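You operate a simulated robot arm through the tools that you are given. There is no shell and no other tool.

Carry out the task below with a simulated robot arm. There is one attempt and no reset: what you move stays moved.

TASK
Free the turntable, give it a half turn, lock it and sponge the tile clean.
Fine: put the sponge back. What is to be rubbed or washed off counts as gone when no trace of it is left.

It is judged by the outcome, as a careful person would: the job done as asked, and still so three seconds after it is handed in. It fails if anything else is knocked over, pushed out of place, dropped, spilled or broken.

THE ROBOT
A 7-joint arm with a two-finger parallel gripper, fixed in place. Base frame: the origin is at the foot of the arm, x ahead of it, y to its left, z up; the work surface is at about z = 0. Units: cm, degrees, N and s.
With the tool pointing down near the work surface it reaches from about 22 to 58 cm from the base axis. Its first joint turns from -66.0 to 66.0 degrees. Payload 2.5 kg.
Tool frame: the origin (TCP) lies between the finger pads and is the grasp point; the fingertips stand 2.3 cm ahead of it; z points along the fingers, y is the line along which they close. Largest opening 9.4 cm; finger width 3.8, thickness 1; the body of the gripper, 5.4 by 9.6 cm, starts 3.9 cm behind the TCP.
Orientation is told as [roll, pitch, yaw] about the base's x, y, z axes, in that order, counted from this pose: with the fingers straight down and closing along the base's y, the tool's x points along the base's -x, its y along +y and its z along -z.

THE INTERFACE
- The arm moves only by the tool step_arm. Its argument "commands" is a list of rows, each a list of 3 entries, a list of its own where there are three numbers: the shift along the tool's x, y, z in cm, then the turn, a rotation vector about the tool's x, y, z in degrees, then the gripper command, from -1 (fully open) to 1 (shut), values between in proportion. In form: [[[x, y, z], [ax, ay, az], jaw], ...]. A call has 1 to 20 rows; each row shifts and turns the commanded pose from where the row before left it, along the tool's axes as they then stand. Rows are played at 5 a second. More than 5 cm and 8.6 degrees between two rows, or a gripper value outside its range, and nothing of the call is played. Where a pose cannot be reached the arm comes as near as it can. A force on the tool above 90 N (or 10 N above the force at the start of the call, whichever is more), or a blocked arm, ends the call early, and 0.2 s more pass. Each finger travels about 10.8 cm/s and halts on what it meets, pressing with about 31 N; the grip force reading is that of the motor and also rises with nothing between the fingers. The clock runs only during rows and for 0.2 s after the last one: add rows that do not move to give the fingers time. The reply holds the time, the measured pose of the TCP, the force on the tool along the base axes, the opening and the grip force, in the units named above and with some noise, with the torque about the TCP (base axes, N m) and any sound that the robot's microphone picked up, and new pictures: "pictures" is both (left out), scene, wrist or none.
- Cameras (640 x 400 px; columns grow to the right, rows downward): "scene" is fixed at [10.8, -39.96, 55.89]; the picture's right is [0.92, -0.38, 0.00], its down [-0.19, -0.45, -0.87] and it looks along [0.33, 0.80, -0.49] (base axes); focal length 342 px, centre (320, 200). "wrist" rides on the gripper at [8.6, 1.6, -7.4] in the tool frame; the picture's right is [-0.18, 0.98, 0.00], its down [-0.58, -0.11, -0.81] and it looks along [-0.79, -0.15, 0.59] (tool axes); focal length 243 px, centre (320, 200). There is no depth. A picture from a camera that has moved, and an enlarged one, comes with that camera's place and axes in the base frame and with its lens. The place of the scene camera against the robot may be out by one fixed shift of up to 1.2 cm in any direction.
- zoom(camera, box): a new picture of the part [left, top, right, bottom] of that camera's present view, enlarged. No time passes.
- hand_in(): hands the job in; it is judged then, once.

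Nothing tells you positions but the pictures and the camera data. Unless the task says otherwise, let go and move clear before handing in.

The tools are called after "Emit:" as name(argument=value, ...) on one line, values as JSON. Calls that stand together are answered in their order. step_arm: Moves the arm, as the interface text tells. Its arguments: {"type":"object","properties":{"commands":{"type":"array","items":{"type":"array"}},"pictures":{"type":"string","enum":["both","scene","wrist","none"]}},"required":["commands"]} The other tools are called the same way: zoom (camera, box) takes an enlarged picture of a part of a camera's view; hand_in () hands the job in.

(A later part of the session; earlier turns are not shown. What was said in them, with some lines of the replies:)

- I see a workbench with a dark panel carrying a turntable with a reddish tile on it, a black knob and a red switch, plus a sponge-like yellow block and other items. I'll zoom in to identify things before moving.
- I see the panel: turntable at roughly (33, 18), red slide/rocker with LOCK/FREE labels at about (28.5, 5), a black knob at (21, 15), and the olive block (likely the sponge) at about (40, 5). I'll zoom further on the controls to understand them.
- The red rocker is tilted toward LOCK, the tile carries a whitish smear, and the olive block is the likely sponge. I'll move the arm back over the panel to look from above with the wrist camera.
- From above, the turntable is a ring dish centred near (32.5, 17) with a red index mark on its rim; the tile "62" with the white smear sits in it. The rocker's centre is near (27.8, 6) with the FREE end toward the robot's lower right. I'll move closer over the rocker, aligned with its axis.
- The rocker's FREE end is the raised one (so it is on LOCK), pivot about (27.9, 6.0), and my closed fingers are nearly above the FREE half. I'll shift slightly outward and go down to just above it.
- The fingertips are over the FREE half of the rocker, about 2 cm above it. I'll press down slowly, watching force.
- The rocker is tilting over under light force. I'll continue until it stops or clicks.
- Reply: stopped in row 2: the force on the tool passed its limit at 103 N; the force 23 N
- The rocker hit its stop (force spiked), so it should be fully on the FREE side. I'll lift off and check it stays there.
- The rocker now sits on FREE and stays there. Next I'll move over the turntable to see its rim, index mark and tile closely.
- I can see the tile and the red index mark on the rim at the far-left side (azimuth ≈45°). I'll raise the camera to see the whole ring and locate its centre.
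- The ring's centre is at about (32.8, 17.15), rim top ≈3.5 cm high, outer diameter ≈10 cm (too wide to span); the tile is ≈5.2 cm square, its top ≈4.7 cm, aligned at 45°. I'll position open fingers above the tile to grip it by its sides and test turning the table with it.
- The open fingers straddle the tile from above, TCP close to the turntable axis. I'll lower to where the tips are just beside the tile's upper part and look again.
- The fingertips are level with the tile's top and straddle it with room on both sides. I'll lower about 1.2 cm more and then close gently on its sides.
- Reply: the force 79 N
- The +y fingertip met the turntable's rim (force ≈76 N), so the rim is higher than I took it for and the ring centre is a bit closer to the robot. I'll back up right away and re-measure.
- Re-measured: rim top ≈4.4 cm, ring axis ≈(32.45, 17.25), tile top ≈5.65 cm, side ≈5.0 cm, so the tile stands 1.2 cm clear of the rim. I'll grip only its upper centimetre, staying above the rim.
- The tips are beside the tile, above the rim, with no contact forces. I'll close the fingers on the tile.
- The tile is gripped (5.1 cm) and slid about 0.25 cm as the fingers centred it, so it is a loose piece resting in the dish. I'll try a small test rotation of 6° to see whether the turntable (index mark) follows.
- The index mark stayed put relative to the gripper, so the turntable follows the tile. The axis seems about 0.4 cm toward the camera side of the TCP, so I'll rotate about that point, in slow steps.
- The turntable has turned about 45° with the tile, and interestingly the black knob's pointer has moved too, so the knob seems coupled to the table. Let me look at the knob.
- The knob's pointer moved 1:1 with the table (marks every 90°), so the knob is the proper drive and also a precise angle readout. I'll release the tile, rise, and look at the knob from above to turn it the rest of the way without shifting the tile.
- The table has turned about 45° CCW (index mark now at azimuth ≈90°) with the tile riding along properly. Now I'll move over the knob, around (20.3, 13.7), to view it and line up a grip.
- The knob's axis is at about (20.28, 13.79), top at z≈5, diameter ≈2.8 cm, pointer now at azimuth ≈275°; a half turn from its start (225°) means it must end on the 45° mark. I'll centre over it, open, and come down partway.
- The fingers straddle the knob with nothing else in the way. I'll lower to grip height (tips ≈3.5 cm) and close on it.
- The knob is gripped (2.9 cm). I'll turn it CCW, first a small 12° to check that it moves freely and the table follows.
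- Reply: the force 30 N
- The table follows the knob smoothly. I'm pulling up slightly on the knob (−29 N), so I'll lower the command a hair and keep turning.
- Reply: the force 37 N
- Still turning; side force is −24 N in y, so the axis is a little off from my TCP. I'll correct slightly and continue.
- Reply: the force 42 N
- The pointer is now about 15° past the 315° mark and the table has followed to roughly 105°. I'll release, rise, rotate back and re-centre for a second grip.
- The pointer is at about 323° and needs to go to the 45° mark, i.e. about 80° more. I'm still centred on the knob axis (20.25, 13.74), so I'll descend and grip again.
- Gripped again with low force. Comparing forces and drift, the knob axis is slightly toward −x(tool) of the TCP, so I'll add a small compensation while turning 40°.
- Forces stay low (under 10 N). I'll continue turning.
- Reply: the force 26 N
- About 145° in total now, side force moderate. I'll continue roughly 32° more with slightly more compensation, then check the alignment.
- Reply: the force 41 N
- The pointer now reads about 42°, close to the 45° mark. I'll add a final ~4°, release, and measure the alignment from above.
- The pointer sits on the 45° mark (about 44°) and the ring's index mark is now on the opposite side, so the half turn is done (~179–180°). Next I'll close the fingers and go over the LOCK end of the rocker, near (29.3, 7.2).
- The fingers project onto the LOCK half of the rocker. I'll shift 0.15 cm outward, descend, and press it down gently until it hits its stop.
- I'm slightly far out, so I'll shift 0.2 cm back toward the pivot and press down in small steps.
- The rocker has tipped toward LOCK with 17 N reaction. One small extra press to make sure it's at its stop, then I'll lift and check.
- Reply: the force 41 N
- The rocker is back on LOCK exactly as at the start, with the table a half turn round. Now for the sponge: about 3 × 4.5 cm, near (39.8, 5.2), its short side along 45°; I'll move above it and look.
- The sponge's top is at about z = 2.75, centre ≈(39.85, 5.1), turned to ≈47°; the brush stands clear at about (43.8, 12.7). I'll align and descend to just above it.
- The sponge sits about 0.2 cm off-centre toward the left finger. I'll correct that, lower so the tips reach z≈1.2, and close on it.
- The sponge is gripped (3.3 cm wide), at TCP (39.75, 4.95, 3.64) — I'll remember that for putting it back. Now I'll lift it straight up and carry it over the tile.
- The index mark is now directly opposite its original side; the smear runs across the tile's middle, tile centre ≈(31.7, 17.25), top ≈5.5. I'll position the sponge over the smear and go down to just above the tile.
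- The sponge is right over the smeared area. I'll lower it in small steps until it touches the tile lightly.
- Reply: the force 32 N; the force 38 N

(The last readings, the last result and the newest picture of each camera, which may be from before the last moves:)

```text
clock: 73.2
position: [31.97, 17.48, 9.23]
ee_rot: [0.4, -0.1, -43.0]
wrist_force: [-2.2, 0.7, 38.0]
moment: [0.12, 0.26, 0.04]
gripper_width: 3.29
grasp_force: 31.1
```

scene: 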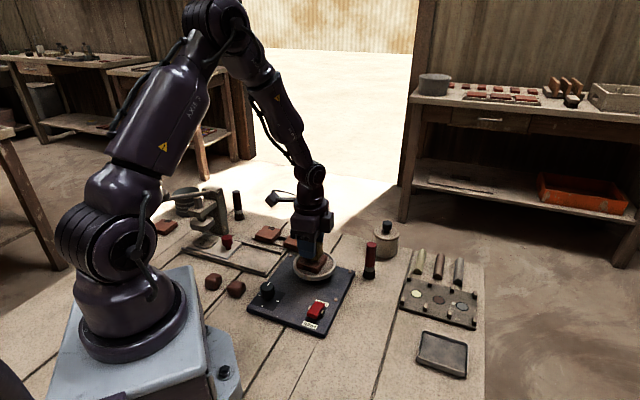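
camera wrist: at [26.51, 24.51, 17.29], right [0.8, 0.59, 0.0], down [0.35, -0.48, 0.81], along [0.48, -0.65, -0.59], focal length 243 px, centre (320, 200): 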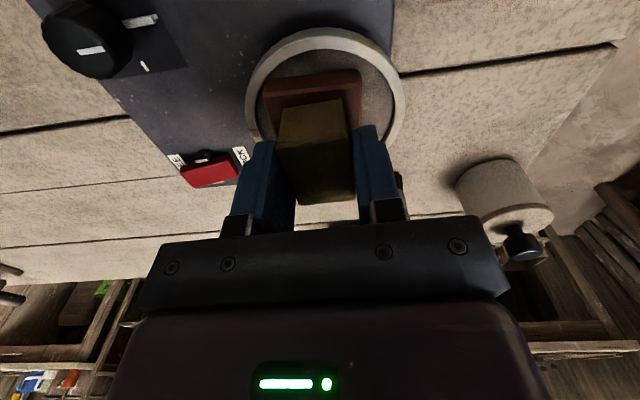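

Contact at TCP z≈9.35, now pressing 38 N, a bit much. I'll ease up slightly and make a small first stroke to see how the tile reacts.

Emit:
step_arm(commands=[[[0, 0, -0.14], [0, 0, 0], 0.6], [[0, 0.3, 0], [0, 0, 0], 0.6], [[0, 0.3, 0], [0, 0, 0], 0.6], [[0, -0.3, 0], [0, 0, 0], 0.6], [[0, -0.3, 0], [0, 0, 0], 0.6], [[0, -0.3, 0], [0, 0, 0], 0.6], [[0, -0.3, 0], [0, 0, 0], 0.6], [[0, 0.3, 0], [0, 0, 0], 0.6], [[0, 0.3, 0], [0, 0, 0], 0.6], [[0, 0, 0], [0, 0, 0], 0.6]])

Emit:
zoom(camera="wrist", box=[180, 40, 460, 215])

Emit:
zoom(camera="scene", box=[275, 215, 365, 295])

```text
clock: 75.4
position: [31.81, 17.24, 9.14]
ee_rot: [0.2, -0.1, -42.9]
wrist_force: [-0.1, -0.4, 1.1]
moment: [-0.01, 0.0, -0.03]
gripper_width: 3.31
grasp_force: 31.3
camera wrist: at [26.53, 24.51, 16.55], right [0.8, 0.59, 0.0], down [0.35, -0.48, 0.81], along [0.48, -0.65, -0.59], focal length 243 px, centre (320, 200)
```

scene: 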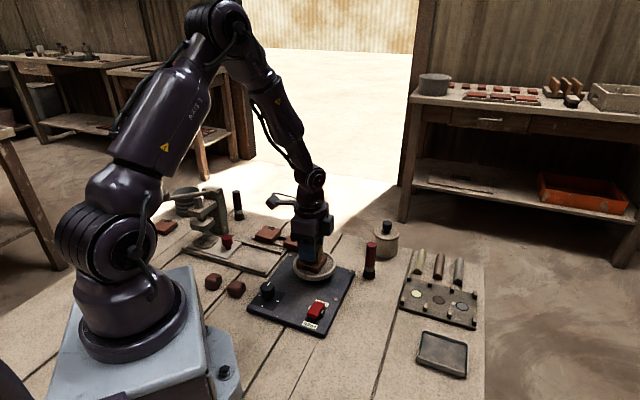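
wrist: 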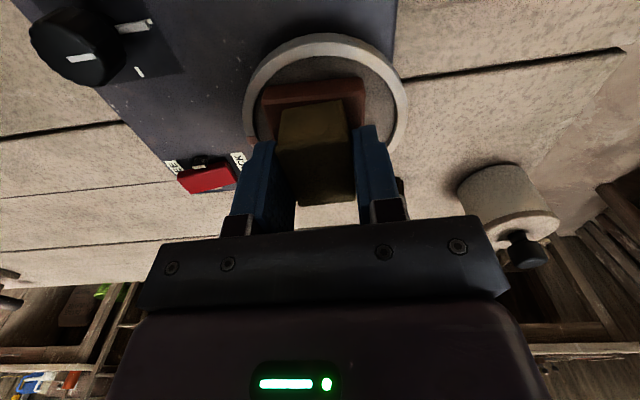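

```text
2.29 times, centred on (320, 128) of wrist
camera zoom: at [26.53, 24.51, 16.55], right [0.8, 0.59, 0.0], down [0.35, -0.48, 0.81], along [0.48, -0.65, -0.59], focal length 555 px, centre (320, 366)
```

zoom: 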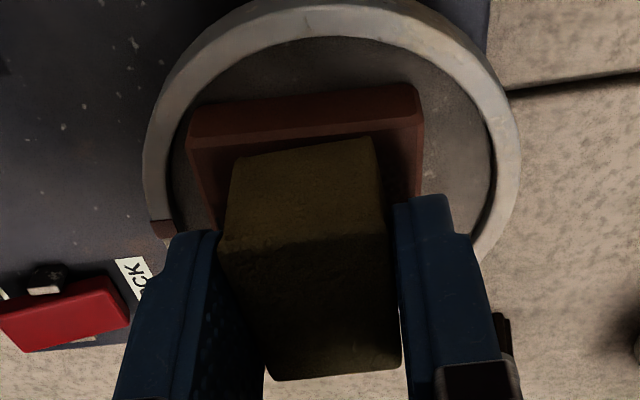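

```text
5.00 times, centred on (320, 255) of scene
camera zoom: at [10.8, -39.96, 55.89], right [0.92, -0.38, 0.0], down [-0.19, -0.45, -0.87], along [0.33, 0.8, -0.49], focal length 1708 px, centre (320, -75)
```

zoom: 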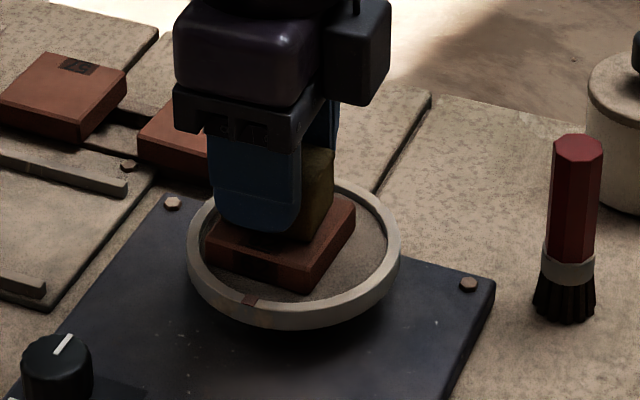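

The tile held still. I'm now barely touching, so I'll press lightly again (aiming ~10 N) and check before scrubbing.

Emit:
step_arm(commands=[[[0, 0, 0.07], [0, 0, 0], 0.6], [[0, 0, 0], [0, 0, 0], 0.6]], pictures="none")

Emit:
step_arm(commands=[[[0, 0, 0.05], [0, 0, 0], 0.6], [[0, 0, 0], [0, 0, 0], 0.6]], pictures="none")

```text
clock: 76.0
position: [31.77, 17.36, 9.29]
ee_rot: [0.2, -0.1, -42.9]
wrist_force: [0.4, 0.1, 0.4]
moment: [-0.01, -0.01, -0.04]
gripper_width: 3.34
grasp_force: 30.7
```

```text
clock: 76.6
position: [31.8, 17.42, 9.22]
ee_rot: [0.2, -0.1, -42.9]
wrist_force: [-3.5, -2.3, 11.2]
moment: [-0.01, 0.15, 0.02]
gripper_width: 3.33
grasp_force: 30.2
```

About 11 N of contact now. I'll scrub back and forth along the short direction and look at the force.

Emit:
step_arm(commands=[[[0, 0.3, 0], [0, 0, 0], 0.6], [[0, 0.3, 0], [0, 0, 0], 0.6], [[0, 0.2, 0], [0, 0, 0], 0.6], [[0, -0.3, 0], [0, 0, 0], 0.6], [[0, -0.3, 0], [0, 0, 0], 0.6], [[0, -0.3, 0], [0, 0, 0], 0.6], [[0, -0.3, 0], [0, 0, 0], 0.6], [[0, -0.3, 0], [0, 0, 0], 0.6], [[0, 0.3, 0], [0, 0, 0], 0.6], [[0, 0.3, 0], [0, 0, 0], 0.6], [[0, 0.3, 0], [0, 0, 0], 0.6], [[0, 0.3, 0], [0, 0, 0], 0.6], [[0, 0.2, 0], [0, 0, 0], 0.6], [[0, -0.3, 0], [0, 0, 0], 0.6], [[0, -0.3, 0], [0, 0, 0], 0.6], [[0, -0.1, 0], [0, 0, 0], 0.6], [[0, 0, 0], [0, 0, 0], 0.6]])

Emit:
zoom(camera="scene", box=[275, 215, 365, 295])

Emit:
zoom(camera="wrist", box=[180, 40, 460, 215])

```text
clock: 80.2
position: [31.96, 17.39, 9.15]
ee_rot: [0.2, -0.1, -42.9]
wrist_force: [2.4, 5.0, 8.8]
moment: [0.19, -0.02, -0.01]
gripper_width: 3.28
grasp_force: 30.9
camera wrist: at [26.63, 24.54, 16.46], right [0.8, 0.6, 0.01], down [0.35, -0.48, 0.81], along [0.48, -0.65, -0.59], focal length 243 px, centre (320, 200)
```

scene: 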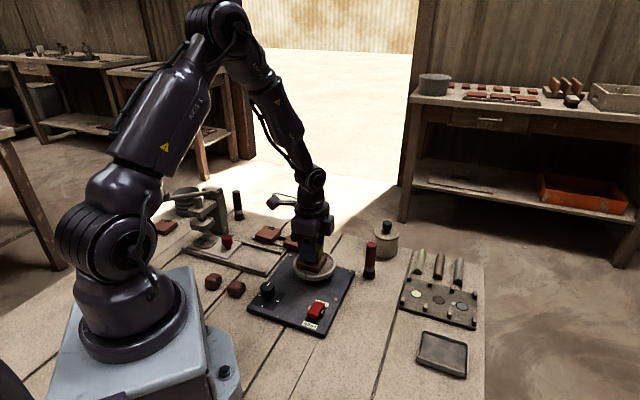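
wrist: 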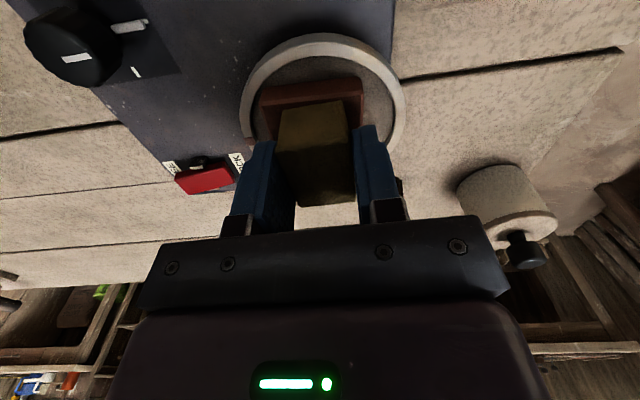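

```text
5.00 times, centred on (320, 255) of scene
camera zoom: at [10.8, -39.96, 55.89], right [0.92, -0.38, 0.0], down [-0.19, -0.45, -0.87], along [0.33, 0.8, -0.49], focal length 1708 px, centre (320, -75)
```

zoom: 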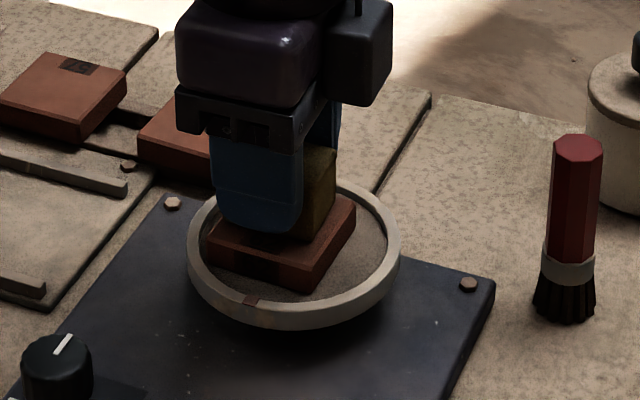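

```text
2.29 times, centred on (320, 128) of wrist
camera zoom: at [26.63, 24.54, 16.46], right [0.8, 0.6, 0.01], down [0.35, -0.48, 0.81], along [0.48, -0.65, -0.59], focal length 555 px, centre (320, 366)
```

zoom: 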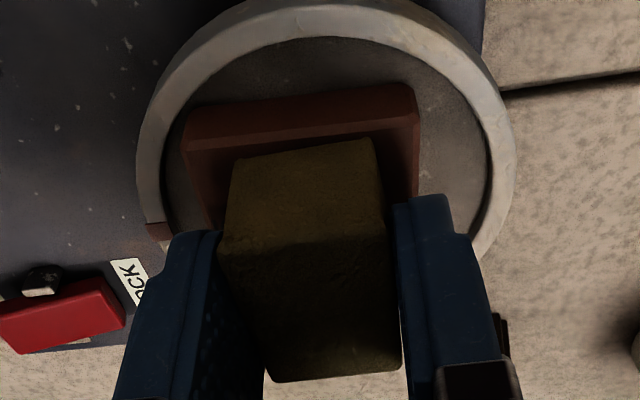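

The tile stayed put during scrubbing. I'll lift and inspect how clean it is.

Emit:
step_arm(commands=[[[0, 0, -1], [0, 0, 0], 0.6], [[0, 0, -1.5], [0, 0, 0], 0.6], [[-0.8, 0, -1.5], [0, 0, 0], 0.6], [[-0.8, 0, -1], [0, 0, 0], 0.6], [[0, 0, 0], [0, 0, 0], 0.6]])

Emit:
zoom(camera="scene", box=[285, 240, 350, 290])

Emit:
zoom(camera="wrist", box=[220, 0, 420, 125])

```text
clock: 81.4
position: [33.0, 16.05, 14.32]
ee_rot: [0.1, -0.1, -42.9]
wrist_force: [0.1, 0.3, -0.6]
moment: [-0.03, -0.04, 0.01]
gripper_width: 3.3
grasp_force: 31.0
camera wrist: at [27.71, 23.33, 21.59], right [0.8, 0.59, 0.0], down [0.35, -0.48, 0.81], along [0.48, -0.65, -0.59], focal length 243 px, centre (320, 200)
```

scene: 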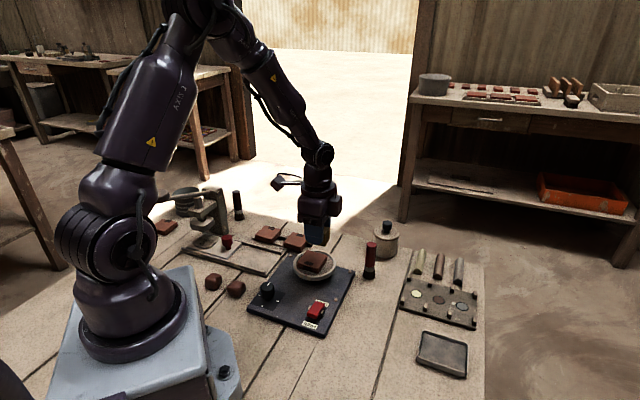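
wrist: 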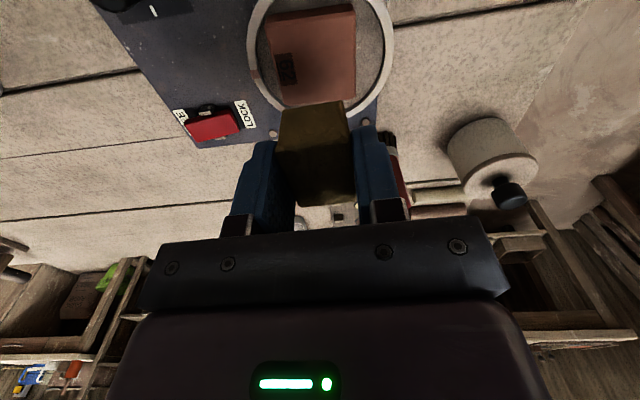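

```text
8.00 times, centred on (318, 265) of scene
camera zoom: at [10.8, -39.96, 55.89], right [0.92, -0.38, 0.0], down [-0.19, -0.45, -0.87], along [0.33, 0.8, -0.49], focal length 2733 px, centre (340, -320)
```

zoom: 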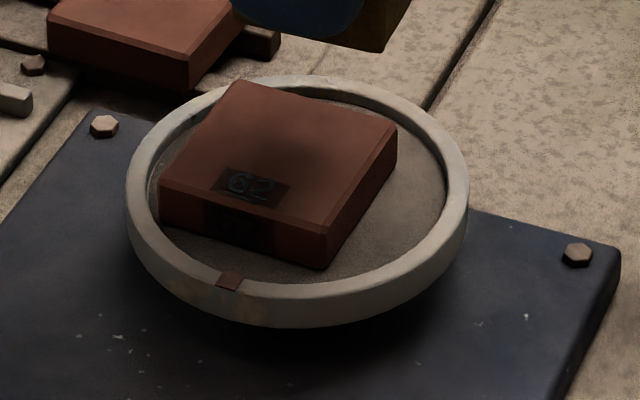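

```text
3.20 times, centred on (320, 62) of wrist
camera zoom: at [27.71, 23.33, 21.59], right [0.8, 0.59, 0.0], down [0.35, -0.48, 0.81], along [0.48, -0.65, -0.59], focal length 776 px, centre (320, 640)
```

zoom: 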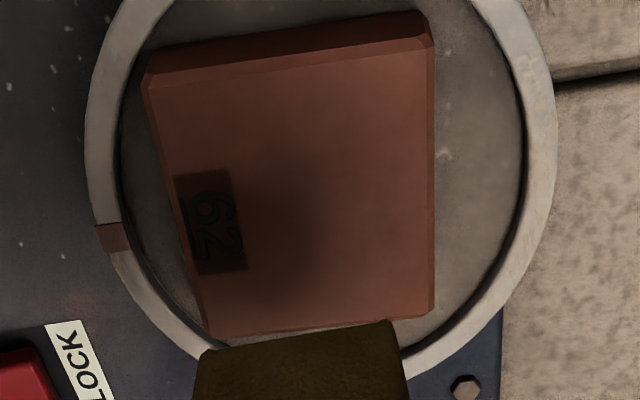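

The white smear looks gone. I'll zoom in closely to check for any faint leftover traces.

Emit:
zoom(camera="wrist", box=[255, 0, 365, 68])

Emit:
zoom(camera="wrist", box=[270, 40, 380, 108])

Emit:
zoom(camera="scene", box=[295, 245, 345, 280])

```text
5.82 times, centred on (310, 34) of wrist
camera zoom: at [27.71, 23.33, 21.59], right [0.8, 0.59, 0.0], down [0.35, -0.48, 0.81], along [0.48, -0.65, -0.59], focal length 1412 px, centre (378, 1166)
```

zoom: 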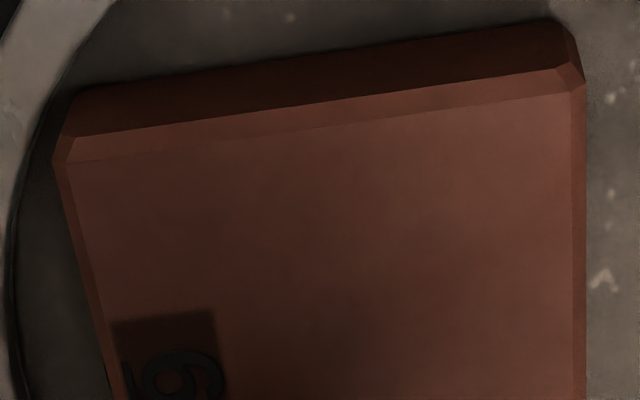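

```text
5.82 times, centred on (325, 74) of wrist
camera zoom: at [27.71, 23.33, 21.59], right [0.8, 0.59, 0.0], down [0.35, -0.48, 0.81], along [0.48, -0.65, -0.59], focal length 1412 px, centre (291, 933)
```

zoom: 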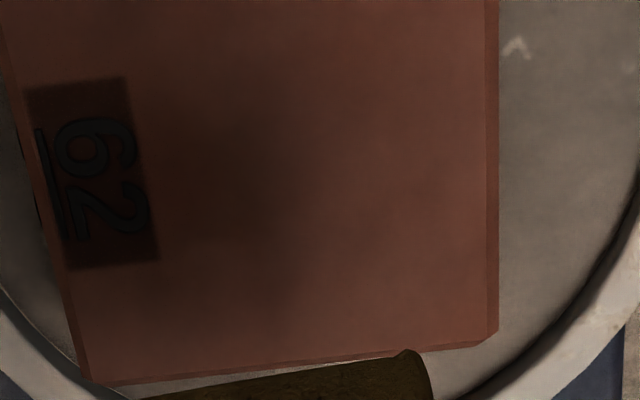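

```text
11.43 times, centred on (320, 262) of scene
camera zoom: at [10.8, -39.96, 55.89], right [0.92, -0.38, 0.0], down [-0.19, -0.45, -0.87], along [0.33, 0.8, -0.49], focal length 3905 px, centre (320, -514)
```

zoom: 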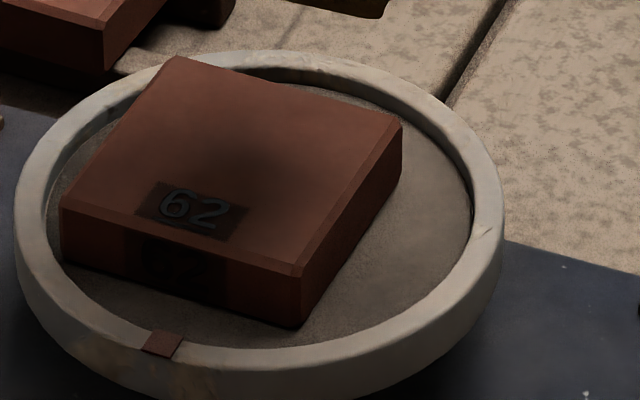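

The tile looks clean all over; I'll double-check once the gripper's shadow is gone. Now I'll retrace my exact moves back to above the sponge's original spot.

Emit:
step_arm(commands=[[[-1.571, -0.459, 0], [0, 0, 0], 0.6], [[-1.571, -0.459, 0], [0, 0, 0], 0.6], [[-1.571, -0.459, 0], [0, 0, 0], 0.6], [[-1.571, -0.459, 0], [0, 0, 0], 0.6], [[-1.571, -0.459, 0], [0, 0, 0], 0.6], [[-1.571, -0.459, 0], [0, 0, 0], 0.6], [[-1.571, -0.459, 0], [0, 0, 0], 0.6], [[-1.573, -0.457, 0], [0, 0, 0], 0.6], [[0, 0, 0], [0, 0, 0], 0.6]])

Emit:
zoom(camera="scene", box=[295, 245, 345, 280])

Emit:
zoom(camera="scene", box=[320, 230, 430, 330])

```text
clock: 83.4
position: [39.6, 4.83, 14.22]
ee_rot: [0.1, -0.1, -42.9]
wrist_force: [0.1, -0.4, 0.3]
moment: [0.01, -0.01, 0.01]
gripper_width: 3.26
grasp_force: 31.0
camera wrist: at [34.3, 12.12, 21.46], right [0.8, 0.59, 0.0], down [0.35, -0.48, 0.81], along [0.48, -0.65, -0.59], focal length 243 px, centre (320, 200)
```

scene: 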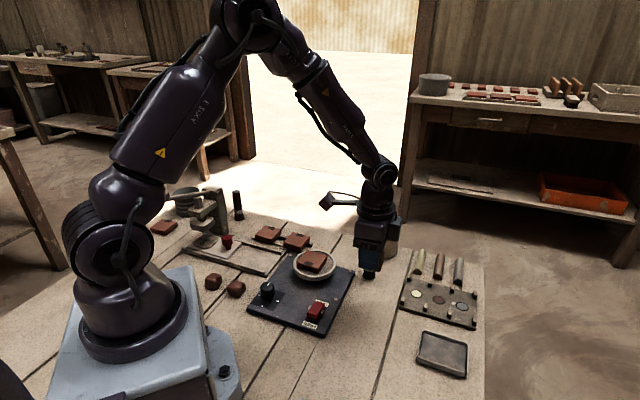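
wrist: 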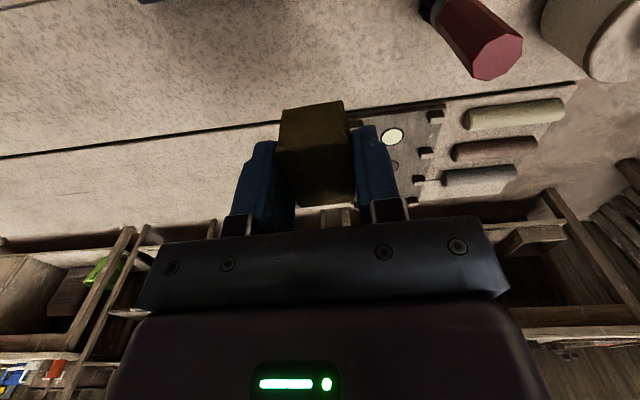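

```text
11.43 times, centred on (320, 262) of scene
camera zoom: at [10.8, -39.96, 55.89], right [0.92, -0.38, 0.0], down [-0.19, -0.45, -0.87], along [0.33, 0.8, -0.49], focal length 3905 px, centre (320, -514)
```

zoom: 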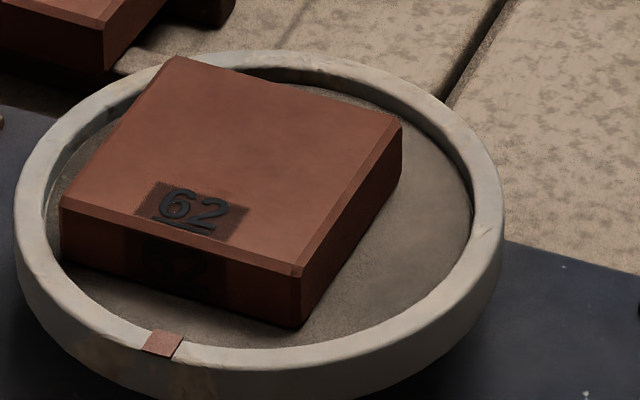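

```text
4.00 times, centred on (375, 280) of scene
camera zoom: at [10.8, -39.96, 55.89], right [0.92, -0.38, 0.0], down [-0.19, -0.45, -0.87], along [0.33, 0.8, -0.49], focal length 1367 px, centre (100, -120)
```

zoom: 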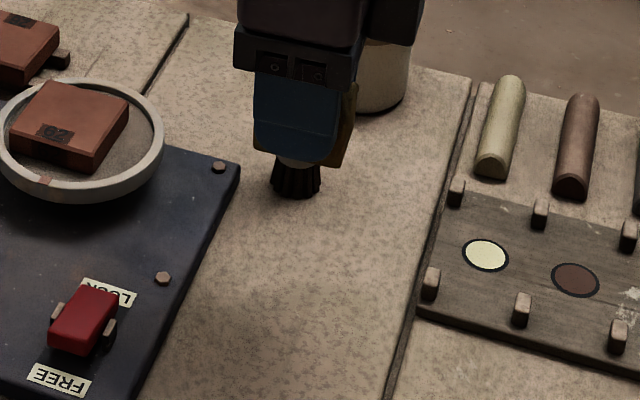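

In full light the tile looks clean, same as its neighbours. One more tight zoom to be sure before putting the sponge down.

Emit:
zoom(camera="scene", box=[302, 248, 334, 268])

Emit:
zoom(camera="scene", box=[250, 220, 315, 260])

```text
16.00 times, centred on (318, 258) of scene
camera zoom: at [10.8, -39.96, 55.89], right [0.92, -0.38, 0.0], down [-0.19, -0.45, -0.87], along [0.33, 0.8, -0.49], focal length 5467 px, centre (352, -728)
```

zoom: 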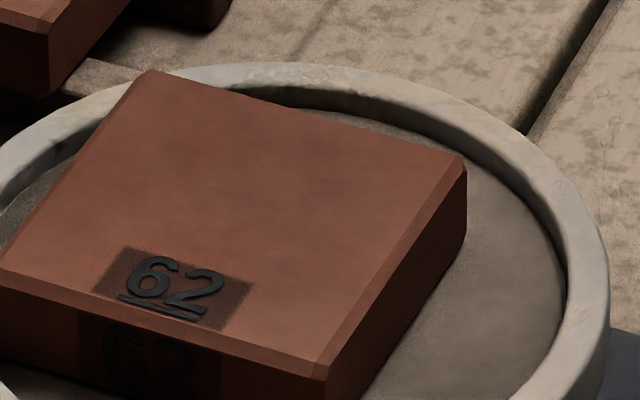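

```text
9.85 times, centred on (282, 240) of scene
camera zoom: at [10.8, -39.96, 55.89], right [0.92, -0.38, 0.0], down [-0.19, -0.45, -0.87], along [0.33, 0.8, -0.49], focal length 3364 px, centre (689, -194)
```

zoom: 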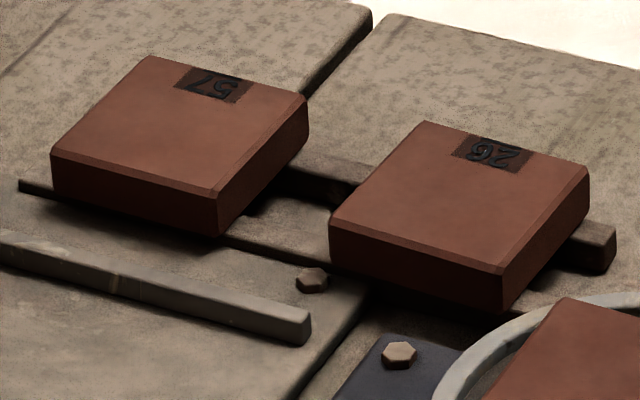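

The tile is spotless. Now I'll lower the sponge back to its place.

Emit:
step_arm(commands=[[[0, 0, 1.5], [0, 0, 0], 0.6], [[0, 0, 1.5], [0, 0, 0], 0.6], [[0, 0, 1.5], [0, 0, 0], 0.6], [[0, 0, 1.5], [0, 0, 0], 0.6], [[0, 0, 1.5], [0, 0, 0], 0.6], [[0, 0, 1.3], [0, 0, 0], 0.6], [[0, 0, 1.0], [0, 0, 0], 0.6], [[0, 0, 0], [0, 0, 0], 0.6]])

Emit:
zoom(camera="scene", box=[320, 230, 430, 330])

```text
clock: 85.2
position: [39.81, 5.11, 4.33]
ee_rot: [0.1, -0.1, -43.0]
wrist_force: [-0.3, 0.8, -0.2]
moment: [0.01, 0.02, -0.01]
gripper_width: 3.31
grasp_force: 31.2
camera wrist: at [34.42, 12.19, 11.63], right [0.8, 0.59, 0.0], down [0.35, -0.48, 0.81], along [0.48, -0.65, -0.59], focal length 243 px, centre (320, 200)
```

scene: 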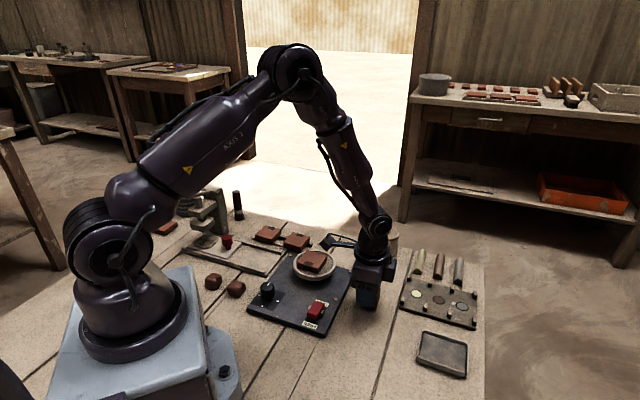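
wrist: 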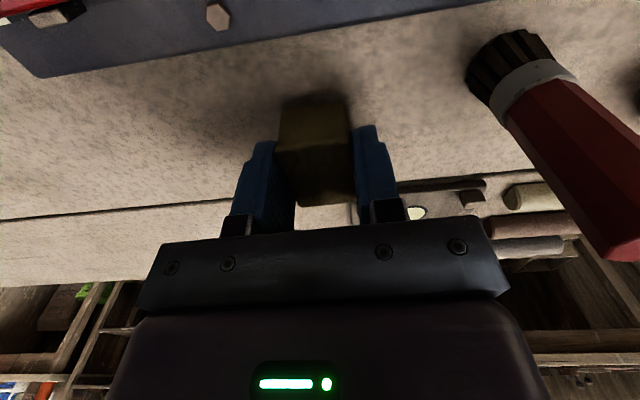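

```text
4.00 times, centred on (375, 280) of scene
camera zoom: at [10.8, -39.96, 55.89], right [0.92, -0.38, 0.0], down [-0.19, -0.45, -0.87], along [0.33, 0.8, -0.49], focal length 1367 px, centre (100, -120)
```

zoom: 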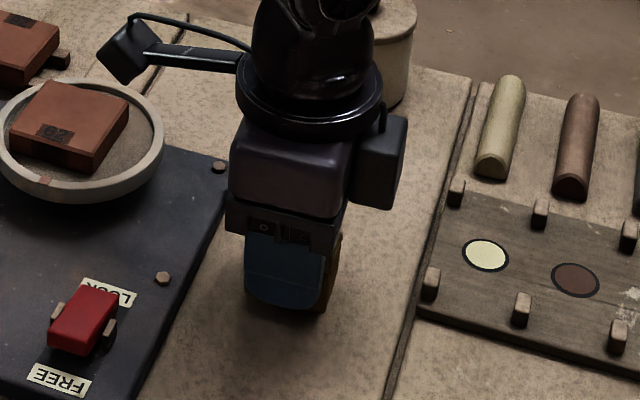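

Emit:
step_arm(commands=[[[0, 0, 0.3], [0, 0, 0], 0.6], [[0, 0, 0.2], [0, 0, 0], 0.6], [[0, 0, 0], [0, 0, 0], 0.6]], pictures="none")

Emit:
step_arm(commands=[[[0, 0, 0.12], [0, 0, 0], 0.6], [[0, 0, 0], [0, 0, 0], 0.6]], pictures="none")

```text
clock: 86.0
position: [39.75, 4.95, 3.71]
ee_rot: [0.2, 0.0, -42.9]
wrist_force: [0.2, 0.6, 0.2]
moment: [0.03, 0.0, -0.03]
gripper_width: 3.3
grasp_force: 30.7
```

```text
clock: 86.6
position: [39.82, 5.02, 3.55]
ee_rot: [0.3, -0.1, -42.8]
wrist_force: [0.5, -0.9, -0.5]
moment: [-0.01, 0.0, 0.01]
gripper_width: 3.31
grasp_force: 31.0
```

No contact yet — the sponge rode up slightly in the grip. I'll lower a little further in small steps until it touches the bench.

Emit:
step_arm(commands=[[[0, 0, 0.08], [0, 0, 0], 0.6], [[0, 0, 0], [0, 0, 0], 0.6]], pictures="none")

Emit:
step_arm(commands=[[[0, 0, 0.08], [0, 0, 0], 0.6], [[0, 0, 0], [0, 0, 0], 0.6]], pictures="none")

```text
clock: 87.2
position: [39.83, 4.86, 3.67]
ee_rot: [0.1, -0.1, -42.8]
wrist_force: [0.1, -0.2, -1.1]
moment: [0.0, 0.02, -0.02]
gripper_width: 3.3
grasp_force: 31.1
```

```text
clock: 87.8
position: [39.76, 5.07, 3.45]
ee_rot: [0.2, -0.1, -42.8]
wrist_force: [-0.2, -0.1, -0.7]
moment: [-0.01, 0.05, 0.01]
gripper_width: 3.31
grasp_force: 30.8
```

Emit:
step_arm(commands=[[[0, 0, 0.06], [0, 0, 0], 0.6], [[0, 0, 0], [0, 0, 0], 0.6]], pictures="none")

Emit:
step_arm(commands=[[[0, 0, 0.06], [0, 0, 0], 0.6], [[0, 0, 0], [0, 0, 0], 0.6]], pictures="wrist")

Emit:
zoom(camera="wrist", box=[180, 60, 460, 235])

```text
clock: 88.4
position: [39.8, 5.02, 3.52]
ee_rot: [0.2, -0.1, -42.9]
wrist_force: [0.2, -1.0, 0.0]
moment: [-0.02, 0.0, -0.02]
gripper_width: 3.3
grasp_force: 30.7
```

```text
clock: 89.0
position: [39.68, 4.9, 3.46]
ee_rot: [0.2, -0.2, -43.0]
wrist_force: [-0.2, 0.6, -0.7]
moment: [-0.02, 0.0, 0.02]
gripper_width: 3.34
grasp_force: 30.5
camera wrist: at [34.35, 12.18, 10.75], right [0.8, 0.59, 0.0], down [0.35, -0.48, 0.81], along [0.48, -0.65, -0.59], focal length 243 px, centre (320, 200)
```

wrist: 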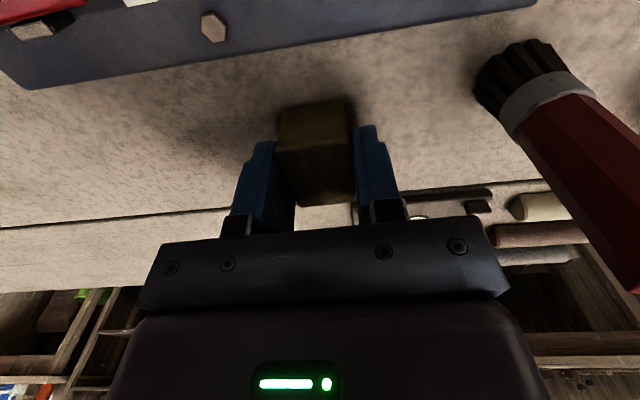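

```text
2.29 times, centred on (320, 148) of wrist
camera zoom: at [34.35, 12.18, 10.75], right [0.8, 0.59, 0.0], down [0.35, -0.48, 0.81], along [0.48, -0.65, -0.59], focal length 555 px, centre (320, 320)
```

zoom: 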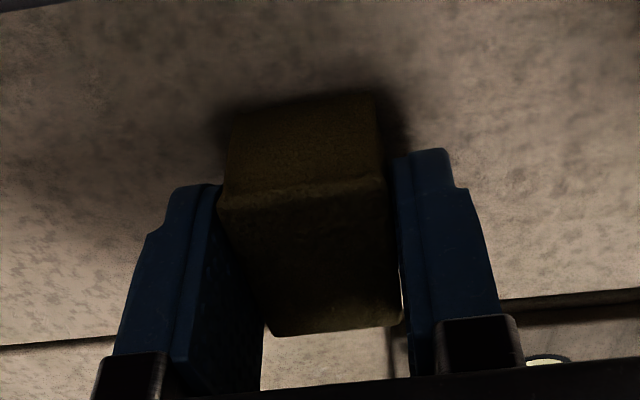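

Emit:
step_arm(commands=[[[0, 0, 0.05], [0, 0, 0], 0.6], [[0, 0, 0], [0, 0, 0], 0.6]], pictures="none")

Emit:
step_arm(commands=[[[0, 0, 0.05], [0, 0, 0], 0.6], [[0, 0, 0], [0, 0, 0], 0.6]], pictures="none")

```text
clock: 89.6
position: [39.69, 4.99, 3.42]
ee_rot: [0.1, -0.1, -42.8]
wrist_force: [-0.4, -0.8, 1.2]
moment: [0.01, 0.02, 0.02]
gripper_width: 3.34
grasp_force: 30.7
```

```text
clock: 90.2
position: [39.78, 4.98, 3.23]
ee_rot: [0.2, -0.1, -42.9]
wrist_force: [-7.4, 0.6, 20.6]
moment: [0.01, 0.35, 0.05]
gripper_width: 3.31
grasp_force: 31.4
```

The sponge is resting on the bench (20 N). I'll ease off slightly, open the fingers, and lift straight away.

Emit:
step_arm(commands=[[[0, 0, -0.05], [0, 0, 0], 0.6], [[0, 0, 0], [0, 0, 0], 0.3], [[0, 0, 0], [0, 0, 0], 0.1], [[0, 0, 0], [0, 0, 0], -0.1], [[0, 0, 0], [0, 0, 0], -0.1], [[0, 0, -0.6], [0, 0, 0], -0.1], [[0, 0, -1.2], [0, 0, 0], -0.1], [[0, 0, -2], [0, 0, 0], -0.1], [[0, 0, -2], [0, 0, 0], -0.1], [[0, 0, -2], [0, 0, 0], -0.1], [[0, 0, -2], [0, 0, 0], -0.1], [[0, 0, -2], [0, 0, 0], -0.1], [[0, 0, 0], [0, 0, 0], -0.1]])

Emit:
zoom(camera="wrist", box=[220, 0, 480, 162])

Emit:
zoom(camera="scene", box=[345, 235, 405, 315])

```text
clock: 93.0
position: [39.54, 4.98, 15.06]
ee_rot: [0.1, -0.1, -42.9]
wrist_force: [-0.9, -0.7, 0.2]
moment: [0.01, 0.01, -0.02]
gripper_width: 5.16
grasp_force: 0.0
camera wrist: at [34.23, 12.08, 22.47], right [0.8, 0.59, 0.0], down [0.35, -0.48, 0.81], along [0.48, -0.65, -0.59], focal length 243 px, centre (320, 200)
```

scene: 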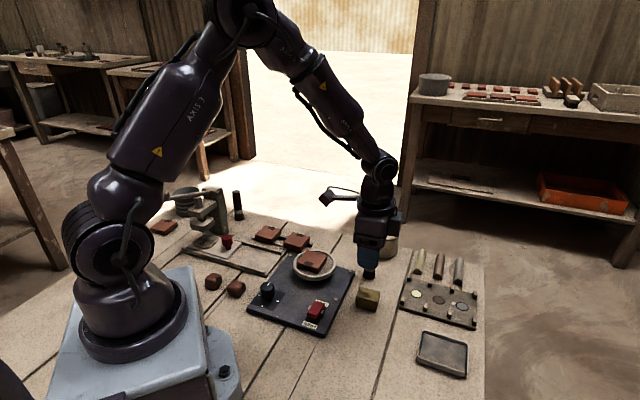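
wrist: 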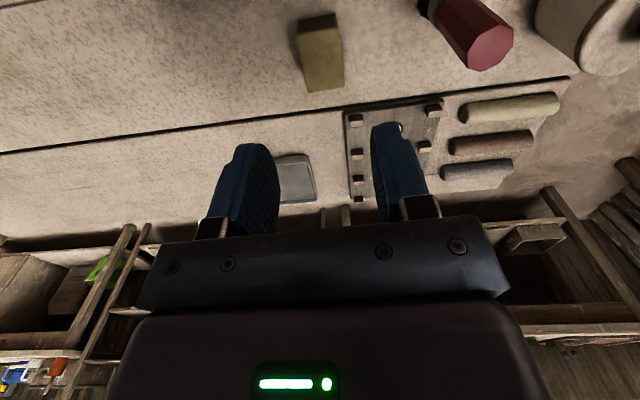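

```text
2.46 times, centred on (350, 81) of wrist
camera zoom: at [34.23, 12.08, 22.47], right [0.8, 0.59, 0.0], down [0.35, -0.48, 0.81], along [0.48, -0.65, -0.59], focal length 597 px, centre (246, 493)
```

zoom: 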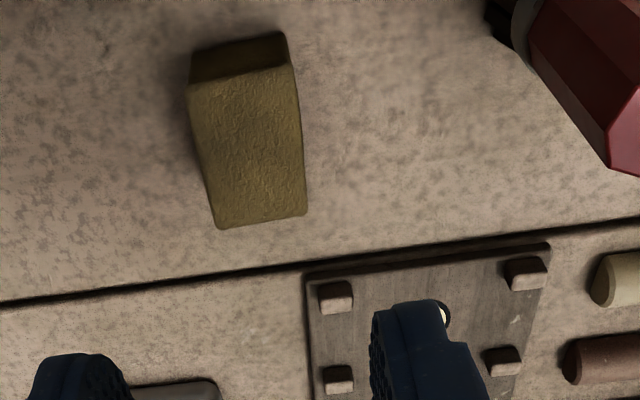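

```text
5.00 times, centred on (375, 275) of scene
camera zoom: at [10.8, -39.96, 55.89], right [0.92, -0.38, 0.0], down [-0.19, -0.45, -0.87], along [0.33, 0.8, -0.49], focal length 1708 px, centre (45, -175)
```

zoom: 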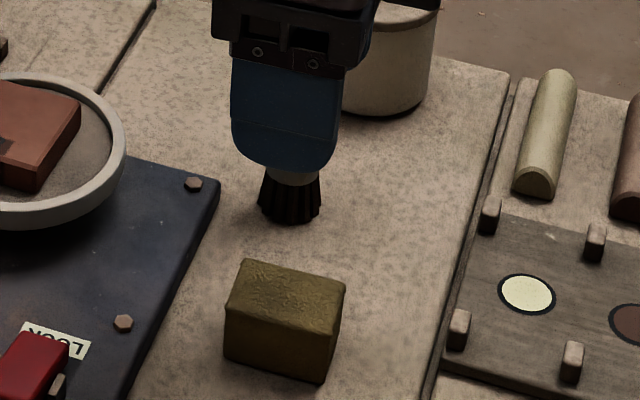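

The sponge is back where it was (within about 2 mm, same orientation). I'll rise and swing back to a clear pose for an overall check of the panel.

Emit:
step_arm(commands=[[[0, 0, -2], [0, 0, 0], -0.3], [[0, 0, -2], [0, 0, 0], -0.6], [[0, 0, -2], [0, 0, 0], -1], [[0, 0, -2], [0, 0, 0], -1], [[0, 0, -2], [0, 0, 0], -1], [[0, 0, -2], [0, 0, 0], -1], [[0, 0, -2], [0, 0, 0], -1], [[0, 0, 0], [0, 0, -7.15], -1], [[0, 0, 0], [0, 0, -7.15], -1], [[0, 0, 0], [0, 0, -7.15], -1], [[0, 0, 0], [0, 0, -7.15], -1], [[0, 0, 0], [0, 0, -7.15], -1], [[0, 0, 0], [0, 0, -7.15], -1], [[0, 0, 0], [0, 0, 0], -1]], pictures="none")

Emit:
step_arm(commands=[[[1.9, 1.36, 0], [0, 0, 0], -1], [[1.9, 1.36, 0], [0, 0, 0], -1], [[1.9, 1.36, 0], [0, 0, 0], -1], [[1.9, 1.36, 0], [0, 0, 0], -1], [[1.9, 1.36, 0], [0, 0, 0], -1], [[1.9, 1.36, 0], [0, 0, 0], -1], [[1.9, 1.36, 0], [0, 0, 0], -1], [[1.9, 1.36, 0], [0, 0, 0], -1], [[0, 0, 0], [0, 0, 0], -1]])

Emit:
zoom(camera="wrist", box=[200, 0, 420, 140])

Emit:
zoom(camera="wrist", box=[290, 25, 390, 120])

Emit:
zoom(camera="scene", box=[230, 230, 390, 340])

```text
clock: 96.0
position: [39.64, 4.92, 29.27]
ee_rot: [0.1, -0.1, 0.1]
wrist_force: [-0.8, 0.2, 0.3]
moment: [0.03, -0.02, -0.01]
gripper_width: 9.39
grasp_force: 0.1
```

```text
clock: 98.0
position: [24.45, 15.88, 29.17]
ee_rot: [0.2, -0.2, 0.0]
wrist_force: [-0.2, 0.6, -0.2]
moment: [-0.03, -0.06, 0.04]
gripper_width: 9.42
grasp_force: 0.2
camera wrist: at [15.73, 17.58, 36.4], right [0.18, 0.98, 0.0], down [0.58, -0.11, 0.81], along [0.79, -0.15, -0.59], focal length 243 px, centre (320, 200)
```

scene: 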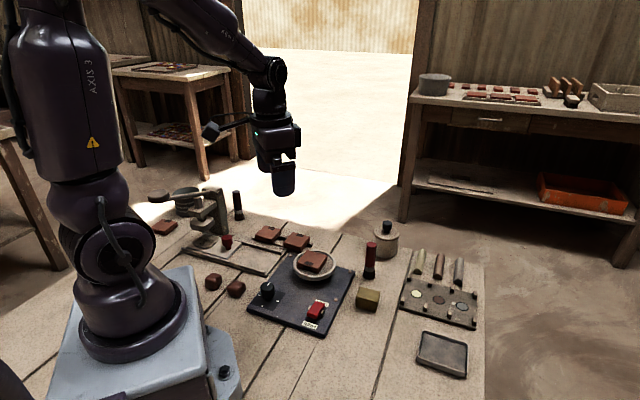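
wrist: 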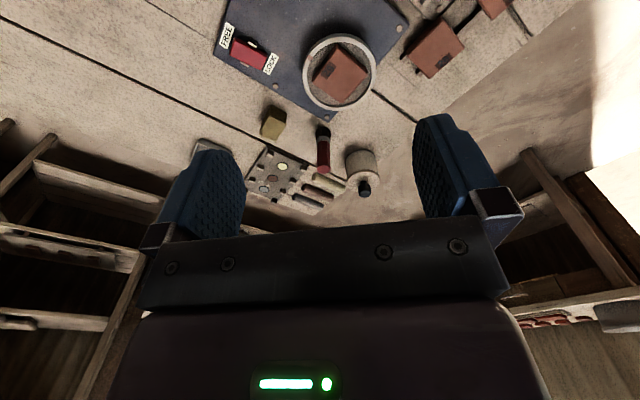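

```text
2.86 times, centred on (310, 70) of wrist
camera zoom: at [15.73, 17.58, 36.4], right [0.18, 0.98, 0.0], down [0.58, -0.11, 0.81], along [0.79, -0.15, -0.59], focal length 693 px, centre (349, 571)
```

zoom: 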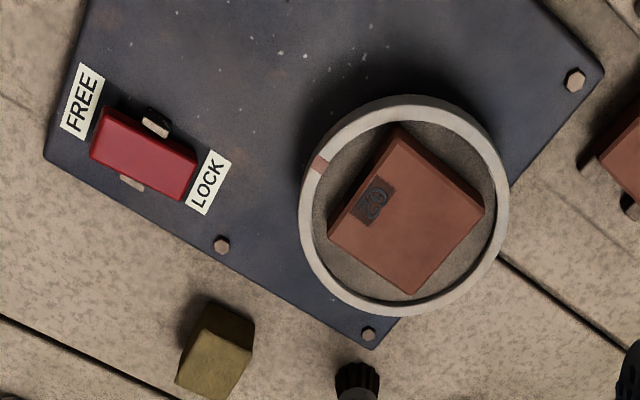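

```text
4.21 times, centred on (340, 72) of wrist
camera zoom: at [15.73, 17.58, 36.4], right [0.18, 0.98, 0.0], down [0.58, -0.11, 0.81], along [0.79, -0.15, -0.59], focal length 1022 px, centre (236, 737)
```

zoom: 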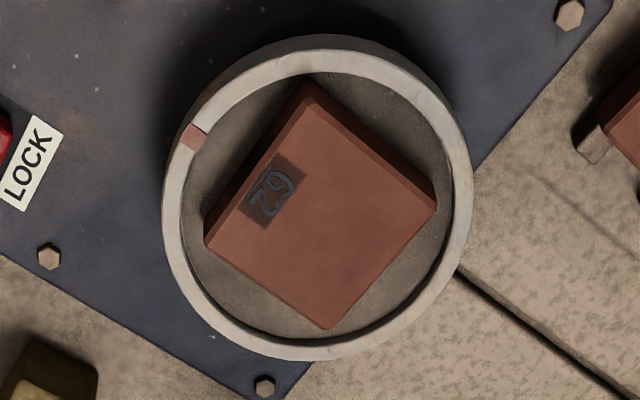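

```text
3.64 times, centred on (310, 285) of scene
camera zoom: at [10.8, -39.96, 55.89], right [0.92, -0.38, 0.0], down [-0.19, -0.45, -0.87], along [0.33, 0.8, -0.49], focal length 1242 px, centre (356, -109)
```

zoom: 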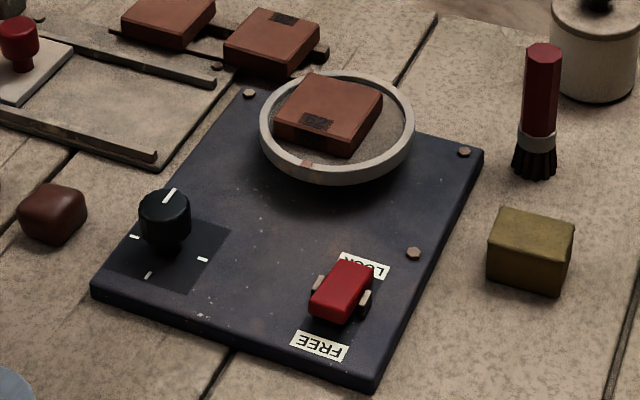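

Everything checks out:
- **Turntable:** it has turned about 180° and the rocker is on LOCK. The index mark moved from azimuth 45° to about 225°, and the knob pointer sits on the opposite mark.
- **Tile:** it is clean.
- **Sponge:** it is back in its place.
- **Arm:** it is clear of the bench with an empty gripper.

I'm handing the job in now.

Emit:
hand_in()

```text
The job is handed in.
```

I freed the turntable, gave it a half turn, locked it again, sponged the tile clean and put the sponge back.

- **Half turn:** the rim's index mark moved about 179.5°, and the knob pointer is on the mark opposite where it started.
- **Lock:** the rocker is back on LOCK and looks the same as in the first pictures.
- **Tile:** no trace of the white smear shows in close-ups from either camera.
- **Sponge:** it is back within about 2 mm of its original spot, at the same angle.

Two small things happened along the way. While gripping the tile to start the turn, I slid it roughly 4 mm in the dish. It is still flat and inside the rim, and I left it there. A fingertip also pressed on the turntable's rim once, at about 76 N; I backed off and nothing looked moved or damaged.

I saw nothing else disturbed on the bench, and the arm ended clear with the gripper empty.
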